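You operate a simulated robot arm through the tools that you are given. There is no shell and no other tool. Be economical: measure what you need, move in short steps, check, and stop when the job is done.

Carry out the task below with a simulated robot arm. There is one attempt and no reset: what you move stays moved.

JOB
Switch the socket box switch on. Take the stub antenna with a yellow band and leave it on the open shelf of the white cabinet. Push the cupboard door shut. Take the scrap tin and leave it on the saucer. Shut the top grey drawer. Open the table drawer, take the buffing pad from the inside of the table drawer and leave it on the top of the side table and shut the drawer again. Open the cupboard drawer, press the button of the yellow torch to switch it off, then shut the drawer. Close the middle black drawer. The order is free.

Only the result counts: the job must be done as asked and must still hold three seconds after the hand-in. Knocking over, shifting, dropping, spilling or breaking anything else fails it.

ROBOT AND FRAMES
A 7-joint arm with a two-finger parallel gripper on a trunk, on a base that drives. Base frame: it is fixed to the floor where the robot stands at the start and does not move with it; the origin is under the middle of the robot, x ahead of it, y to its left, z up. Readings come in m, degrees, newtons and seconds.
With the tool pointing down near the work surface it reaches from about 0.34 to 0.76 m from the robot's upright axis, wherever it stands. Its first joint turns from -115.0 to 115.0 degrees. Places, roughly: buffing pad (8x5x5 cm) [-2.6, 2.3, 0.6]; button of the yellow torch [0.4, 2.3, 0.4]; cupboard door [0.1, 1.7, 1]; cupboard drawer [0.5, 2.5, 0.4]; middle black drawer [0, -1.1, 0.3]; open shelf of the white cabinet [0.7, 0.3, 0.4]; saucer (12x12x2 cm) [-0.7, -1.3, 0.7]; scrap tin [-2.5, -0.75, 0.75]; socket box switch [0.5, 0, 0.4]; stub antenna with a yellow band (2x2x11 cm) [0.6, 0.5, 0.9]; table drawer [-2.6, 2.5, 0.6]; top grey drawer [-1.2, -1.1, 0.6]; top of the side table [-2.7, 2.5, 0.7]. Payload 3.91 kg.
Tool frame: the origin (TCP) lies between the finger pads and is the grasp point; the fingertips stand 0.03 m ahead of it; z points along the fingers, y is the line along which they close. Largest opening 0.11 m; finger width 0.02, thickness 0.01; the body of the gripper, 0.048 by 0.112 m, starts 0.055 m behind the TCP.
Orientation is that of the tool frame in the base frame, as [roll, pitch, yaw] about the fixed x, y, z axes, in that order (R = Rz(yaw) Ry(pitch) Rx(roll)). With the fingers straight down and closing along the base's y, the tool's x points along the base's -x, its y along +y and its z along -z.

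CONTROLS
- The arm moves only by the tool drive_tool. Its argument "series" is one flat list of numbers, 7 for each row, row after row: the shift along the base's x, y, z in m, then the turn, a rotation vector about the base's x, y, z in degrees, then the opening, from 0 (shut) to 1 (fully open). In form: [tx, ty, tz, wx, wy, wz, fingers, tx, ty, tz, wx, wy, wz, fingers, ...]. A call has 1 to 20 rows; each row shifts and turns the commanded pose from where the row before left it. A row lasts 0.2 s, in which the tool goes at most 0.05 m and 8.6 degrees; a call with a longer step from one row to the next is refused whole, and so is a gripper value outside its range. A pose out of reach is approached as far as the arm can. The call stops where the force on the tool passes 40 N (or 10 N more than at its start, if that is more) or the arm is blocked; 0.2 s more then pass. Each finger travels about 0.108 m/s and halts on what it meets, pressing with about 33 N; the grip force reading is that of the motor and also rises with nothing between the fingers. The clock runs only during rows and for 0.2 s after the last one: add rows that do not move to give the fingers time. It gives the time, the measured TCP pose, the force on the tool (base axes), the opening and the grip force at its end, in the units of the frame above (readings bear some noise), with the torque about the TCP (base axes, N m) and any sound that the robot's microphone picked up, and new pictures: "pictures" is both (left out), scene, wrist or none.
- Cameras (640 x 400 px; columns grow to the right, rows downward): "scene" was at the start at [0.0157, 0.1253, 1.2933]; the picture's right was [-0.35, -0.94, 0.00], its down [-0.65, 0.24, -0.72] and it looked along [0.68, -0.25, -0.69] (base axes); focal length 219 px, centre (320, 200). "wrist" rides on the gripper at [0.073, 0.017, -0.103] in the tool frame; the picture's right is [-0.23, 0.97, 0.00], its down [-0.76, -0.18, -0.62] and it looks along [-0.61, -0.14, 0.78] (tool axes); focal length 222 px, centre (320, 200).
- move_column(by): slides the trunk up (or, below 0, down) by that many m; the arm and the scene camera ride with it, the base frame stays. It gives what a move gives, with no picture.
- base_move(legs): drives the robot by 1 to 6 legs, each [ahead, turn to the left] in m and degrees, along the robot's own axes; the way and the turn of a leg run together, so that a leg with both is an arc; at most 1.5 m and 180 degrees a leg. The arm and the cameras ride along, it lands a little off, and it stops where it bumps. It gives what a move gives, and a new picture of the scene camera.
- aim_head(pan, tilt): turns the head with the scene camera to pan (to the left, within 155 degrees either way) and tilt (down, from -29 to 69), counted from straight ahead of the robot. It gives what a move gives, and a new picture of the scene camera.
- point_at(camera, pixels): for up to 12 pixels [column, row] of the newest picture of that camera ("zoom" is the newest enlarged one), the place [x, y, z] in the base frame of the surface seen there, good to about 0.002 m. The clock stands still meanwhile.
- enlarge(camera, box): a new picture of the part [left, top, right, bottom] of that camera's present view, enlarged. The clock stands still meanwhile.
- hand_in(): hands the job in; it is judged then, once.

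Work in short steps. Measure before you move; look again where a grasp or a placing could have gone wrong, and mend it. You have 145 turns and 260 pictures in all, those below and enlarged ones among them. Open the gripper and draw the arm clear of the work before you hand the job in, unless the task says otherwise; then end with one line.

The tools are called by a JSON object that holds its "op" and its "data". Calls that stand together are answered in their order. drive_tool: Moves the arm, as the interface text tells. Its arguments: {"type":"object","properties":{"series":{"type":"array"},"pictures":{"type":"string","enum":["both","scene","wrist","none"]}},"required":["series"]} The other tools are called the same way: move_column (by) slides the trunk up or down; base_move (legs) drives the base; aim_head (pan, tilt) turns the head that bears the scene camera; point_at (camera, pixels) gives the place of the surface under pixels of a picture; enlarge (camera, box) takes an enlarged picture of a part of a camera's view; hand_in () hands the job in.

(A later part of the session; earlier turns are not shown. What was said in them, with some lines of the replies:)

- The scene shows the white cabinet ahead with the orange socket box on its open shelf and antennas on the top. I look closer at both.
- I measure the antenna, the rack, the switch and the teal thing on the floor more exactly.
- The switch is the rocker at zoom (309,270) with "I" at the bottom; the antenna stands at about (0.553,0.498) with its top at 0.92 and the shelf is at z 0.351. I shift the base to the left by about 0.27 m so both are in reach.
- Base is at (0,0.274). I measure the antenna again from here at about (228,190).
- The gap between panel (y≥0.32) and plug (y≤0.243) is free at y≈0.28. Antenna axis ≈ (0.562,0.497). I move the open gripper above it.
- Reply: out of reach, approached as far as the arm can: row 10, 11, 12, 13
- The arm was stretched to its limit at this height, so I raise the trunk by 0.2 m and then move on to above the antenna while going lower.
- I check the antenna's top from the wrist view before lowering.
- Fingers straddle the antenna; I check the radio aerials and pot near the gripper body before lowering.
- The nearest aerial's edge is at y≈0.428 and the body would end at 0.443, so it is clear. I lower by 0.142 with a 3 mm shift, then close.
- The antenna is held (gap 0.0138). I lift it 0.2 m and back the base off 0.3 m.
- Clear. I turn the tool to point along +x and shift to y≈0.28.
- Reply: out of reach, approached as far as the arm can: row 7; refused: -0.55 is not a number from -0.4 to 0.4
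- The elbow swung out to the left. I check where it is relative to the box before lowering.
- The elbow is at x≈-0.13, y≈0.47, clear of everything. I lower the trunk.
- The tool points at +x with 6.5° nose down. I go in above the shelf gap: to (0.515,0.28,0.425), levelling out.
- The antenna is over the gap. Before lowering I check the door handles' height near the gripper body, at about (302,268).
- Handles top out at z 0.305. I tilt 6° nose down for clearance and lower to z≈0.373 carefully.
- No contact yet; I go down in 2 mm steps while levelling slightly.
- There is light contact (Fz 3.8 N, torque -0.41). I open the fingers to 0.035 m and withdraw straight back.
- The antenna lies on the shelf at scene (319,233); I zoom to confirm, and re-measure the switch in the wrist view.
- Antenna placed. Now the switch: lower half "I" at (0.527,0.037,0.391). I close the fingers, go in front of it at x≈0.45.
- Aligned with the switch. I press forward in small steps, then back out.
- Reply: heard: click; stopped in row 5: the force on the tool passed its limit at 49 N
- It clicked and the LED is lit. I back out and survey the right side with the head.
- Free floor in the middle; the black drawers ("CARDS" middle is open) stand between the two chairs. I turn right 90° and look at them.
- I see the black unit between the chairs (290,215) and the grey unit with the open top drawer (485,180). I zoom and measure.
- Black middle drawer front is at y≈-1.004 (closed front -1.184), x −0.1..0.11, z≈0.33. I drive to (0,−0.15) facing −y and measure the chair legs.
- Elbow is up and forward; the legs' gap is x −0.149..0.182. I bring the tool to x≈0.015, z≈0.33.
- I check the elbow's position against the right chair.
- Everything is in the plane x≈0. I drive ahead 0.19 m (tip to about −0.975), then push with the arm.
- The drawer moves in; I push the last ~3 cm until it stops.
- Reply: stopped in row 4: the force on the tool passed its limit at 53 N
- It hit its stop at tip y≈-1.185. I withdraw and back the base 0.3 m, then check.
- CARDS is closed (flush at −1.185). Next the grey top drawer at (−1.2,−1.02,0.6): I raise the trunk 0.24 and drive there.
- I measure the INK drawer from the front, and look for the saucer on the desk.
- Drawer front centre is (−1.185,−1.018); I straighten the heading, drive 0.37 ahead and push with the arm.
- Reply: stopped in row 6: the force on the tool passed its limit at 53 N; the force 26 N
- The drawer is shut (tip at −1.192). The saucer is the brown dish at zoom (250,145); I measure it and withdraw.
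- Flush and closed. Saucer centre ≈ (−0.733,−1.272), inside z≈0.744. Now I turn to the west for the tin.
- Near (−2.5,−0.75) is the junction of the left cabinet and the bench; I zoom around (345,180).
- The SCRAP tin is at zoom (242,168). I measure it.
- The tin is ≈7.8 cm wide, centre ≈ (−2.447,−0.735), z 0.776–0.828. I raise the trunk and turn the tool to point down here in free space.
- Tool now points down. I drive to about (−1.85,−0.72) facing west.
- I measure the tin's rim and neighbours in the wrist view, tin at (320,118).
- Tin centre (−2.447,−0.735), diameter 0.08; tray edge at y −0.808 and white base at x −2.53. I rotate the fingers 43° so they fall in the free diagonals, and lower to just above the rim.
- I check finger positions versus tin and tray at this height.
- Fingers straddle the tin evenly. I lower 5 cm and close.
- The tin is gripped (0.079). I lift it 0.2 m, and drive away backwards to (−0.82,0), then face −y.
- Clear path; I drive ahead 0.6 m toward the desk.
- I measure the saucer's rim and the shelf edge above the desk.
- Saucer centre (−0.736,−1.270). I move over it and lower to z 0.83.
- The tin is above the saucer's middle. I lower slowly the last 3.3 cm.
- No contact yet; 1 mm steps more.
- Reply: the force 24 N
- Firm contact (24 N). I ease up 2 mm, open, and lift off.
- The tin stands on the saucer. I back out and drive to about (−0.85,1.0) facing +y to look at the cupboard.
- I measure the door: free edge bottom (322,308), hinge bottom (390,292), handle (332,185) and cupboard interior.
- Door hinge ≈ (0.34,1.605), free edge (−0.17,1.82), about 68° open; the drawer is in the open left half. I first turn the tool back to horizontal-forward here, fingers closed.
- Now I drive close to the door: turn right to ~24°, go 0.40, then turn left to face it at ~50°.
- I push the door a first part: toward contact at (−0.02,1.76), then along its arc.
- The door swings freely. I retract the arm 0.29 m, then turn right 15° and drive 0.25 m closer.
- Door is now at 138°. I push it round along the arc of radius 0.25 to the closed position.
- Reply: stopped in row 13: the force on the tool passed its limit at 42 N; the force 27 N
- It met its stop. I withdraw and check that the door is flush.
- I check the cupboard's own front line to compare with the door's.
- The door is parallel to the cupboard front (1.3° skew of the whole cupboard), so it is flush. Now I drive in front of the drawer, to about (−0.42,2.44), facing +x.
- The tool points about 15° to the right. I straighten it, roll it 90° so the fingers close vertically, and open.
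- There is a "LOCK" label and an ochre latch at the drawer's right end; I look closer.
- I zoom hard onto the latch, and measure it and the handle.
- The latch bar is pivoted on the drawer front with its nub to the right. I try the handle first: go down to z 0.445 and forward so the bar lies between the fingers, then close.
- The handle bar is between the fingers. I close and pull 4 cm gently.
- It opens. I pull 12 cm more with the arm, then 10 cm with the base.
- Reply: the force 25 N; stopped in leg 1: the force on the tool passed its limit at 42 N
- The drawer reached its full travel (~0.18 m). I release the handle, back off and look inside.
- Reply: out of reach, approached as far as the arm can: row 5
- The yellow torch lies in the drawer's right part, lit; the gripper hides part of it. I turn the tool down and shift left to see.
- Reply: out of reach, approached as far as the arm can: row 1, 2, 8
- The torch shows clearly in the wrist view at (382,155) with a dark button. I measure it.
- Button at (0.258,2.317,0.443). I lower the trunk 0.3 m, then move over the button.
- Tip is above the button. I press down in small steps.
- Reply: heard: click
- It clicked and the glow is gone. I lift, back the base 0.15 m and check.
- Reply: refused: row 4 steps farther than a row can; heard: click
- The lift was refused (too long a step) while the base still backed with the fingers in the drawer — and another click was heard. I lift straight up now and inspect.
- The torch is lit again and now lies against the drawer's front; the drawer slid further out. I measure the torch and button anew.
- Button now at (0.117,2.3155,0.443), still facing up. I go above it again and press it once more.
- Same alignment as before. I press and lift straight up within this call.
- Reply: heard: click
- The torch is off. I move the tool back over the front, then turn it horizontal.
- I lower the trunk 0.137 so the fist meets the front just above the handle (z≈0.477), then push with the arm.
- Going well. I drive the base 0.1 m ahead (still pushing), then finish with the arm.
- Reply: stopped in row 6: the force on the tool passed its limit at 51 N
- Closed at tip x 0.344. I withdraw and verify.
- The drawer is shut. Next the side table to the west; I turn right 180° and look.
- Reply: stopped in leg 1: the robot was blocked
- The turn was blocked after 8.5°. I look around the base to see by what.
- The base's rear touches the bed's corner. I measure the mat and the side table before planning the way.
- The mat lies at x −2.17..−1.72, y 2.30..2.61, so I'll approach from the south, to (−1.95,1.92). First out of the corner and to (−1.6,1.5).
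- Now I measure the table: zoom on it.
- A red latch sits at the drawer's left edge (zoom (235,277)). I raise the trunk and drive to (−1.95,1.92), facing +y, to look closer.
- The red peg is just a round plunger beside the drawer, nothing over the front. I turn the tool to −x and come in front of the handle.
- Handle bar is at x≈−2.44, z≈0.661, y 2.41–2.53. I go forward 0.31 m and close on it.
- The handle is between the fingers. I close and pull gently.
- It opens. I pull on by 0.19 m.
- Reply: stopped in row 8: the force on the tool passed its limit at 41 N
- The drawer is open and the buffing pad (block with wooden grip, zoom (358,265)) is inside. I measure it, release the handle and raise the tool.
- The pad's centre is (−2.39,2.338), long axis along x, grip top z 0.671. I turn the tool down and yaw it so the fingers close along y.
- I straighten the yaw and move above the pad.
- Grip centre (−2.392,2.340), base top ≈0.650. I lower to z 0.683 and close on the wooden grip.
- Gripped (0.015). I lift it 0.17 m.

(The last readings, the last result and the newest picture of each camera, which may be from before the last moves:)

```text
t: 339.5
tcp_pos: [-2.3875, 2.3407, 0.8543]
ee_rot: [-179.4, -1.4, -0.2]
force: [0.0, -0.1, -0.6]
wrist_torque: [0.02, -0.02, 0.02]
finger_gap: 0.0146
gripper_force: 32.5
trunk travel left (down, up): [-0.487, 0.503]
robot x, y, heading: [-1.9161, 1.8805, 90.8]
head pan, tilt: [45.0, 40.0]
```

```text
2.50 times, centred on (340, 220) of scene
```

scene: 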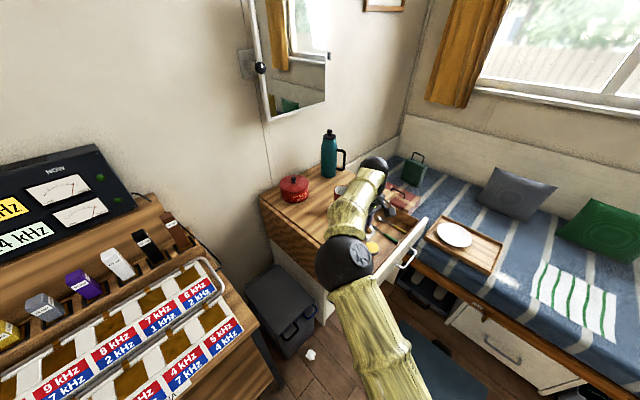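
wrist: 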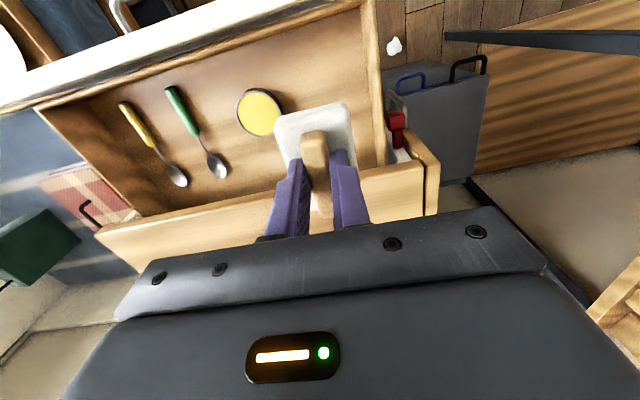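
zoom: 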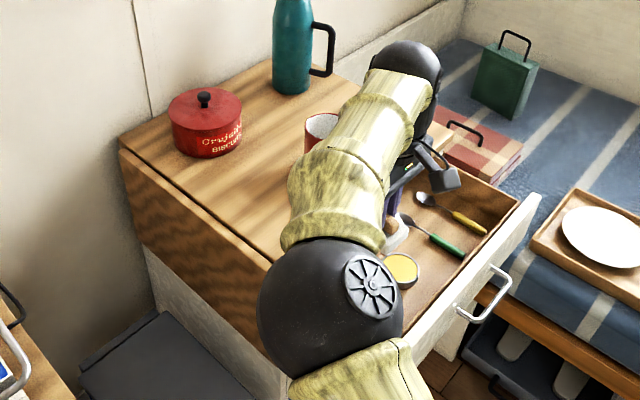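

The pad is held. I move over the free spot of the table top at (−2.52,2.30).

{"op": "drive_tool", "data": {"series": [-0.033, -0.01, 0, 0, 0, 0, 0, -0.033, -0.01, 0, 0, 0, 0, 0, -0.033, -0.01, 0, 0, 0, 0, 0, -0.033, -0.01, 0, 0, 0, 0, 0, 0, 0, 0, 0, 0, 0, 0], "pictures": "both"}}

{"op": "point_at", "data": {"camera": "wrist", "pixels": [[330, 110], [290, 120], [350, 105], [400, 100], [250, 150], [410, 170], [200, 150]]}}

```text
t: 340.7
tcp_pos: [-2.5058, 2.2858, 0.8528]
ee_rot: [-179.6, -1.2, -0.2]
force: [-1.3, 0.7, -0.5]
wrist_torque: [0.05, -0.04, -0.03]
finger_gap: 0.0148
gripper_force: 32.8
out of reach, approached as far as the arm can: row 4
trunk travel left (down, up): [-0.487, 0.503]
robot x, y, heading: [-1.9159, 1.8808, 90.8]
head pan, tilt: [45.0, 40.0]
```

scene: 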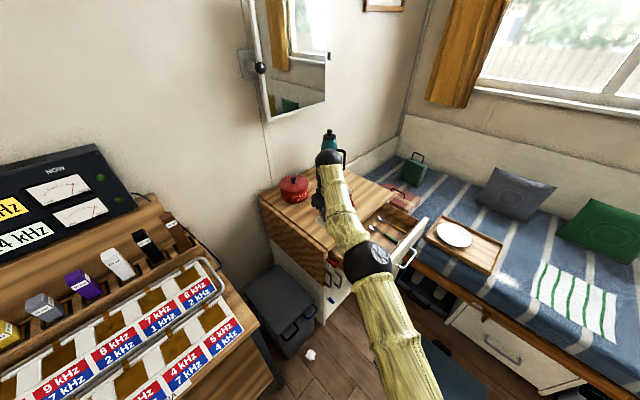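
wrist: 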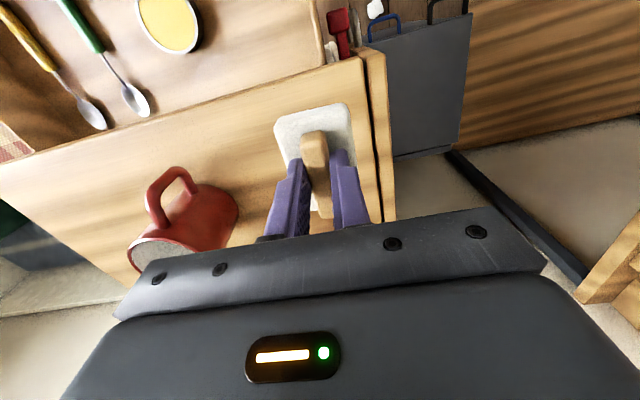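

```text
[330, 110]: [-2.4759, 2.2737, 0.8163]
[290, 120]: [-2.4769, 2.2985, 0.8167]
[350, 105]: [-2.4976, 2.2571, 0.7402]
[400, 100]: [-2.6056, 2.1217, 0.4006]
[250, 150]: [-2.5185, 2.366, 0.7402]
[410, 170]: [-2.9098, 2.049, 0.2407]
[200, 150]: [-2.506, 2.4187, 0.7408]
```

It stopped at (−2.506,2.286), reach-limited. I lower 3.5 cm, where reach is larger, and shift further in.

{"op": "drive_tool", "data": {"series": [0, 0.005, -0.02, 0, 0, 0, 0, -0.006, 0.006, -0.015, 0, 0, 0, 0, -0.008, 0.004, 0, 0, 0, 0, 0, 0, 0, 0, 0, 0, 0, 0], "pictures": "none"}}

```text
t: 341.7
tcp_pos: [-2.5099, 2.294, 0.8183]
ee_rot: [-179.7, -1.3, -0.3]
force: [0.3, 0.2, -1.3]
wrist_torque: [0.01, -0.03, 0.02]
finger_gap: 0.0149
gripper_force: 33.3
out of reach, approached as far as the arm can: row 3
trunk travel left (down, up): [-0.487, 0.503]
robot x, y, heading: [-1.915, 1.8849, 91.0]
head pan, tilt: [45.0, 40.0]
```

I raise the trunk 0.1 m for more reach, and then lower the arm accordingly while shifting inwards.

{"op": "move_column", "data": {"by": 0.1}}

{"op": "drive_tool", "data": {"series": [0, 0, -0.04, 0, 0, 0, 0, 0, 0, -0.035, 0, 0, 0, 0, -0.01, 0.004, -0.02, 0, 0, 0, 0, -0.01, 0.003, 0, 0, 0, 0, 0, 0, 0, 0, 0, 0, 0, 0], "pictures": "wrist"}}

```text
t: 343.0
tcp_pos: [-2.5094, 2.2948, 0.9185]
ee_rot: [-179.5, -1.3, -0.2]
force: [0.7, 0.8, -0.6]
wrist_torque: [0.01, -0.01, 0.01]
finger_gap: 0.015
gripper_force: 33.1
trunk travel left (down, up): [-0.587, 0.403]
robot x, y, heading: [-1.9165, 1.8777, 90.9]
head pan, tilt: [45.0, 40.0]
```

```text
t: 344.2
tcp_pos: [-2.5179, 2.2962, 0.825]
ee_rot: [-179.6, -1.3, -0.2]
force: [-0.4, 0.5, 0.3]
wrist_torque: [0.04, 0.01, -0.01]
finger_gap: 0.0148
gripper_force: 33.0
out of reach, approached as far as the arm can: row 4
trunk travel left (down, up): [-0.587, 0.403]
robot x, y, heading: [-1.9151, 1.8817, 90.7]
head pan, tilt: [45.0, 40.0]
```

wrist: 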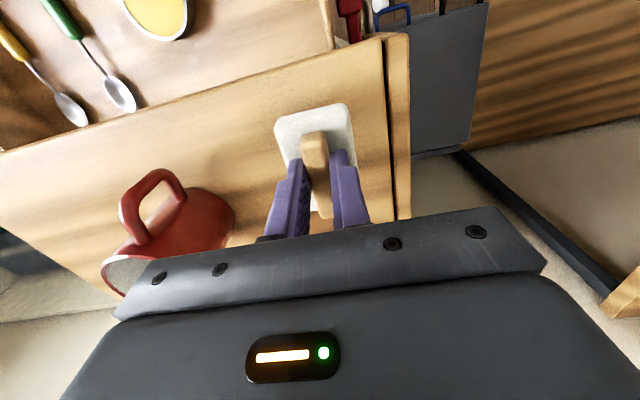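

The pad is well over the top now. I lower to contact.

{"op": "drive_tool", "data": {"series": [0, 0, -0.014, 0, 0, 0, 0, 0, 0, -0.005, 0, 0, 0, 0, 0, 0, -0.002, 0, 0, 0, 0, 0, 0, -0.001, 0, 0, 0, 0, 0, 0, 0, 0, 0, 0, 0], "pictures": "none"}}

```text
t: 345.4
tcp_pos: [-2.5191, 2.2971, 0.801]
ee_rot: [-179.5, -1.2, -0.1]
force: [0.3, -0.1, 0.4]
wrist_torque: [0.01, 0.01, 0.0]
finger_gap: 0.0148
gripper_force: 32.7
trunk travel left (down, up): [-0.587, 0.403]
robot x, y, heading: [-1.9178, 1.8847, 91.2]
head pan, tilt: [45.0, 40.0]
```

{"op": "drive_tool", "data": {"series": [0, 0, -0.001, 0, 0, 0, 0, 0, 0, -0.001, 0, 0, 0, 0, 0, 0, -0.001, 0, 0, 0, 0, 0, 0, -0.001, 0, 0, 0, 0, 0, 0, 0, 0, 0, 0, 0], "pictures": "wrist"}}

```text
t: 346.6
tcp_pos: [-2.5186, 2.2968, 0.7966]
ee_rot: [-179.6, -1.4, -0.2]
force: [-1.1, -0.6, 0.3]
wrist_torque: [0.02, 0.0, 0.03]
finger_gap: 0.0151
gripper_force: 32.8
trunk travel left (down, up): [-0.587, 0.403]
robot x, y, heading: [-1.917, 1.8793, 90.9]
head pan, tilt: [45.0, 40.0]
```

wrist: 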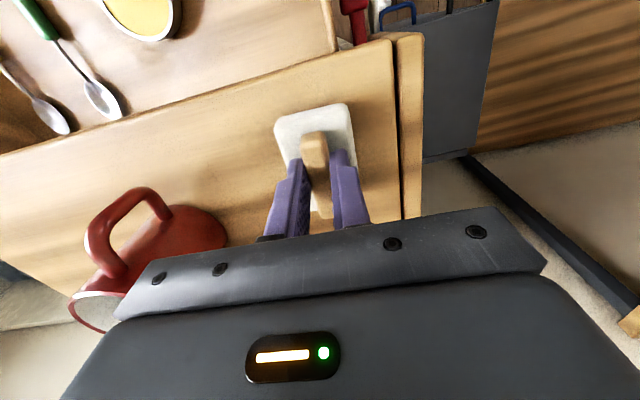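

No contact yet (drawer floor was nearer 0.63); I continue down 4 mm.

{"op": "drive_tool", "data": {"series": [0, 0, -0.001, 0, 0, 0, 0, 0, 0, -0.001, 0, 0, 0, 0, 0, 0, -0.001, 0, 0, 0, 0, 0, 0, -0.001, 0, 0, 0, 0, 0, 0, 0, 0, 0, 0, 0], "pictures": "none"}}

```text
t: 347.8
tcp_pos: [-2.5173, 2.297, 0.7948]
ee_rot: [-179.5, -1.2, -0.1]
force: [-0.6, 0.0, 10.0]
wrist_torque: [-0.18, 0.0, 0.01]
finger_gap: 0.0146
gripper_force: 32.7
trunk travel left (down, up): [-0.587, 0.403]
robot x, y, heading: [-1.9196, 1.8852, 91.0]
head pan, tilt: [45.0, 40.0]
```

Contact (10 N). I release and lift up.

{"op": "drive_tool", "data": {"series": [0, 0, 0.001, 0, 0, 0, 0.15, 0, 0, 0, 0, 0, 0, 0.35, 0, 0, 0, 0, 0, 0, 0.35, 0, 0, 0.03, 0, 0, 0, 0.35, 0, 0, 0.04, 0, 0, 0, 0.35, 0.01, 0, 0.04, 0, 0, 0, 0.35, 0.03, 0, 0.03, 0, 0, 0, 0.35], "pictures": "wrist"}}

```text
t: 349.4
tcp_pos: [-2.4778, 2.2994, 0.9328]
ee_rot: [-179.7, -1.2, -0.2]
force: [0.9, 1.9, 0.1]
wrist_torque: [-0.06, 0.04, 0.0]
finger_gap: 0.0384
gripper_force: 0.1
trunk travel left (down, up): [-0.587, 0.403]
robot x, y, heading: [-1.9147, 1.8812, 90.8]
head pan, tilt: [45.0, 40.0]
```

wrist: 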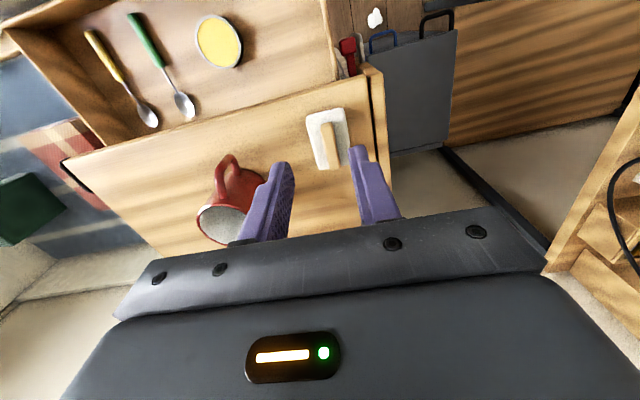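

The pad stands on the table top. Now I bring the tool in front of the drawer, pointing −x, fingers closed.

{"op": "drive_tool", "data": {"series": [0.045, 0, 0, 0, 0, 0, 0, 0.045, 0, 0, 0, 0, 0, 0, 0.045, 0, 0, 0, 0, 0, 0, 0.045, 0, 0, 0, 0, 0, 0, 0.016, 0.015, -0.01, 0, 8.18, 0, 0, 0.016, 0.015, -0.01, 0, 8.18, 0, 0, 0.016, 0.015, -0.01, 0, 8.18, 0, 0, 0.016, 0.015, -0.01, 0, 8.18, 0, 0, 0.016, 0.015, -0.01, 0, 8.18, 0, 0, 0.016, 0.015, -0.01, 0, 8.18, 0, 0, 0.016, 0.015, -0.01, 0, 8.18, 0, 0, 0.016, 0.015, -0.01, 0, 8.18, 0, 0, 0.016, 0.015, -0.01, 0, 8.18, 0, 0, 0.016, 0.015, -0.01, 0, 8.18, 0, 0, 0.016, 0.015, -0.01, 0, 8.18, 0, 0, 0, 0, 0, 0, 0, 0, 0], "pictures": "both"}}

{"op": "enlarge", "data": {"camera": "scene", "box": [240, 140, 440, 300]}}

```text
t: 352.8
tcp_pos: [-2.1217, 2.4595, 0.8243]
ee_rot: [173.0, 88.7, -7.5]
force: [0.7, 0.6, 0.2]
wrist_torque: [0.01, 0.0, 0.01]
finger_gap: 0.0
gripper_force: 33.0
trunk travel left (down, up): [-0.587, 0.403]
robot x, y, heading: [-1.9157, 1.8819, 90.8]
head pan, tilt: [45.0, 40.0]
```

scene: 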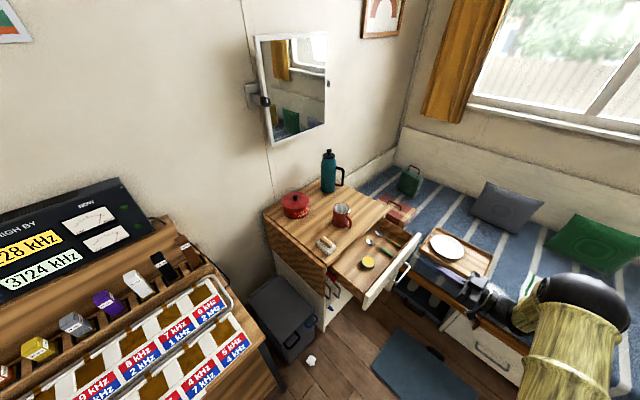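
wrist: 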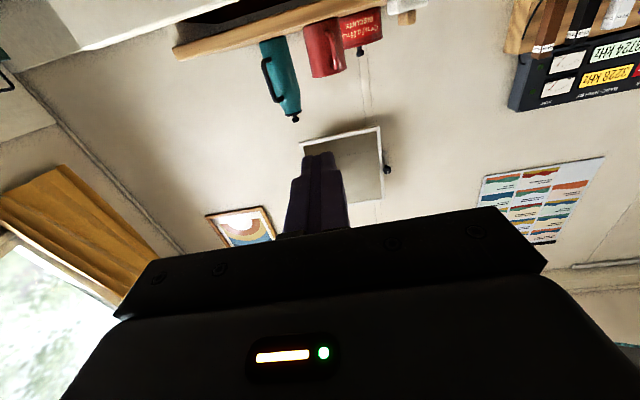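

```text
2.50 times, centred on (340, 220) of scene
```

zoom: 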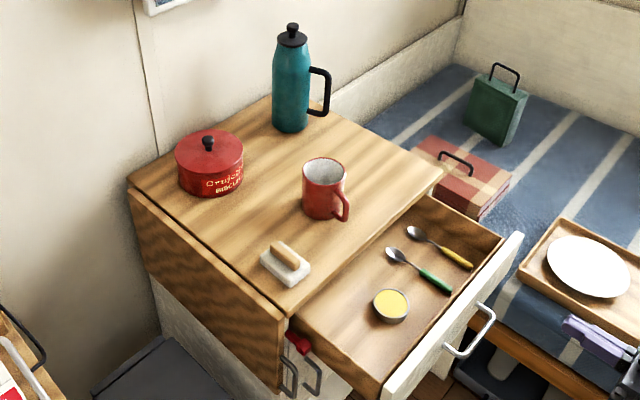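

I lower the trunk 0.135 m so the fist meets the front above the handle, then push.

{"op": "move_column", "data": {"by": -0.135}}

{"op": "drive_tool", "data": {"series": [-0.03, 0, 0, 0, 0, 0, 0, -0.03, 0, 0, 0, 0, 0, 0, -0.03, 0, 0, 0, 0, 0, 0, -0.025, 0, 0, 0, 0, 0, 0, -0.02, 0, 0, 0, 0, 0, 0, -0.02, 0, 0, 0, 0, 0, 0, -0.02, 0, 0, 0, 0, 0, 0, -0.02, 0, 0, 0, 0, 0, 0, -0.02, 0, 0, 0, 0, 0, 0, -0.02, 0, 0, 0, 0, 0, 0, -0.02, 0, 0, 0, 0, 0, 0, -0.02, 0, 0, 0, 0, 0, 0, -0.02, 0, 0, 0, 0, 0, 0, 0, 0, 0, 0, 0, 0, 0], "pictures": "scene"}}

```text
t: 354.4
tcp_pos: [-2.1221, 2.4615, 0.6889]
ee_rot: [173.5, 88.7, -6.8]
force: [0.4, -0.2, -0.1]
wrist_torque: [-0.01, 0.01, 0.02]
finger_gap: 0.0
gripper_force: 32.7
trunk travel left (down, up): [-0.452, 0.538]
robot x, y, heading: [-1.9141, 1.8846, 90.8]
head pan, tilt: [45.0, 40.0]
```

```text
t: 357.4
tcp_pos: [-2.417, 2.4613, 0.6892]
ee_rot: [173.4, 88.7, -6.9]
force: [1.2, 0.6, -0.7]
wrist_torque: [0.0, -0.03, -0.02]
finger_gap: 0.0
gripper_force: 33.7
trunk travel left (down, up): [-0.452, 0.538]
robot x, y, heading: [-1.915, 1.881, 90.8]
head pan, tilt: [45.0, 40.0]
```

scene: 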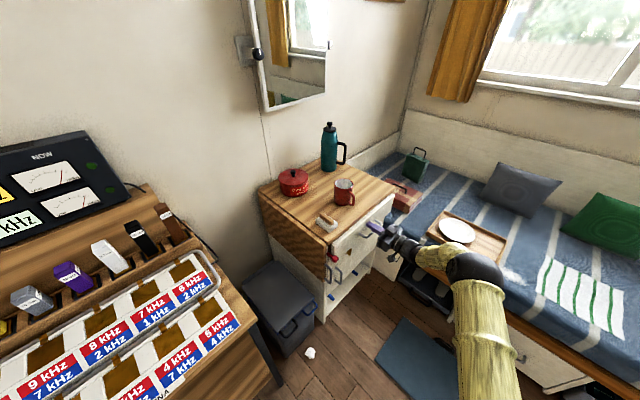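

Nearly shut; I push the rest in small steps.

{"op": "drive_tool", "data": {"series": [-0.012, 0, 0, 0, 0, 0, 0, -0.01, 0, 0, 0, 0, 0, 0, -0.006, 0, 0, 0, 0, 0, 0, -0.005, 0, 0, 0, 0, 0, 0, -0.005, 0, 0, 0, 0, 0, 0, -0.005, 0, 0, 0, 0, 0, 0], "pictures": "none"}}

{"op": "drive_tool", "data": {"series": [0.03, 0, 0, 0, 0, 0, 0, 0.045, 0, 0, 0, 0, 0, 0, 0.045, 0, 0, 0, 0, 0, 0, 0.045, 0, 0, 0, 0, 0, 0, 0.045, 0, 0, 0, 0, 0, 0.2, 0.045, 0, 0, 0, 0, 0, 0.5, 0, 0, 0, 0, 0, 0, 0.5], "pictures": "scene"}}

{"op": "enlarge", "data": {"camera": "scene", "box": [260, 140, 440, 300]}}

{"op": "point_at", "data": {"camera": "scene", "pixels": [[360, 220], [380, 225], [350, 245], [358, 243], [372, 228]]}}

```text
t: 358.6
tcp_pos: [-2.4471, 2.4627, 0.6882]
ee_rot: [174.4, 88.8, -6.0]
force: [16.1, -11.0, 7.4]
wrist_torque: [0.03, 0.34, 0.49]
finger_gap: 0.0
gripper_force: 33.4
trunk travel left (down, up): [-0.452, 0.538]
robot x, y, heading: [-1.9175, 1.8814, 90.9]
head pan, tilt: [45.0, 40.0]
stopped in row 5: the force on the tool passed its limit at 46 N (the readings are from after the stop); the commanded pose is now the measured one
```

```text
t: 360.2
tcp_pos: [-2.1923, 2.4622, 0.6869]
ee_rot: [171.6, 88.5, -8.8]
force: [0.2, 0.9, 0.3]
wrist_torque: [-0.02, 0.0, 0.02]
finger_gap: 0.0548
gripper_force: 0.1
trunk travel left (down, up): [-0.452, 0.538]
robot x, y, heading: [-1.9115, 1.8856, 90.8]
head pan, tilt: [45.0, 40.0]
```

scene: 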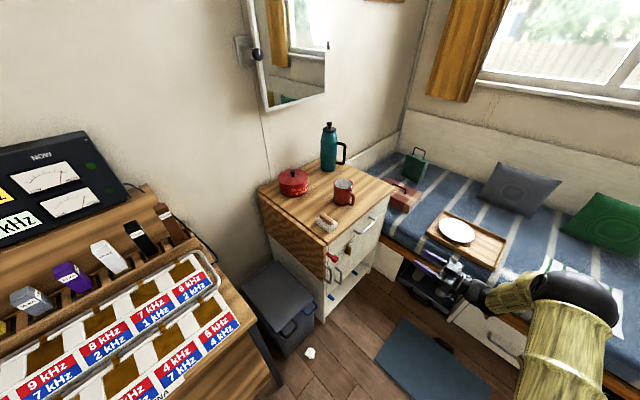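

```text
2.50 times, centred on (350, 220) of scene
```

zoom: 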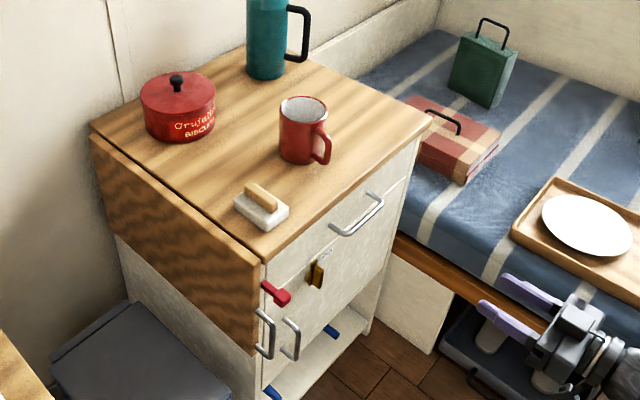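

```text
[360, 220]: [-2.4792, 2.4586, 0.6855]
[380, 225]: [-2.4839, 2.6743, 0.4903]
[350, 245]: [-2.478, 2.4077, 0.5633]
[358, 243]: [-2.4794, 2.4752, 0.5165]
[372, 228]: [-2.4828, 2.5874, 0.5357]
```

The table drawer is flush (x −2.479 as before), the pad stands on the top, and the arm is clear with the gripper open. Everything in the job has been done, so I hand in.

{"op": "hand_in", "data": {}}

```text
The job is handed in.
```

All eight tasks are done and handed in. Two slips along the way: the torch switched back on while I was backing off (I pressed it off again, though it slid toward the front of its drawer), and the base bumped the bed corner once while turning. I saw nothing else moved.
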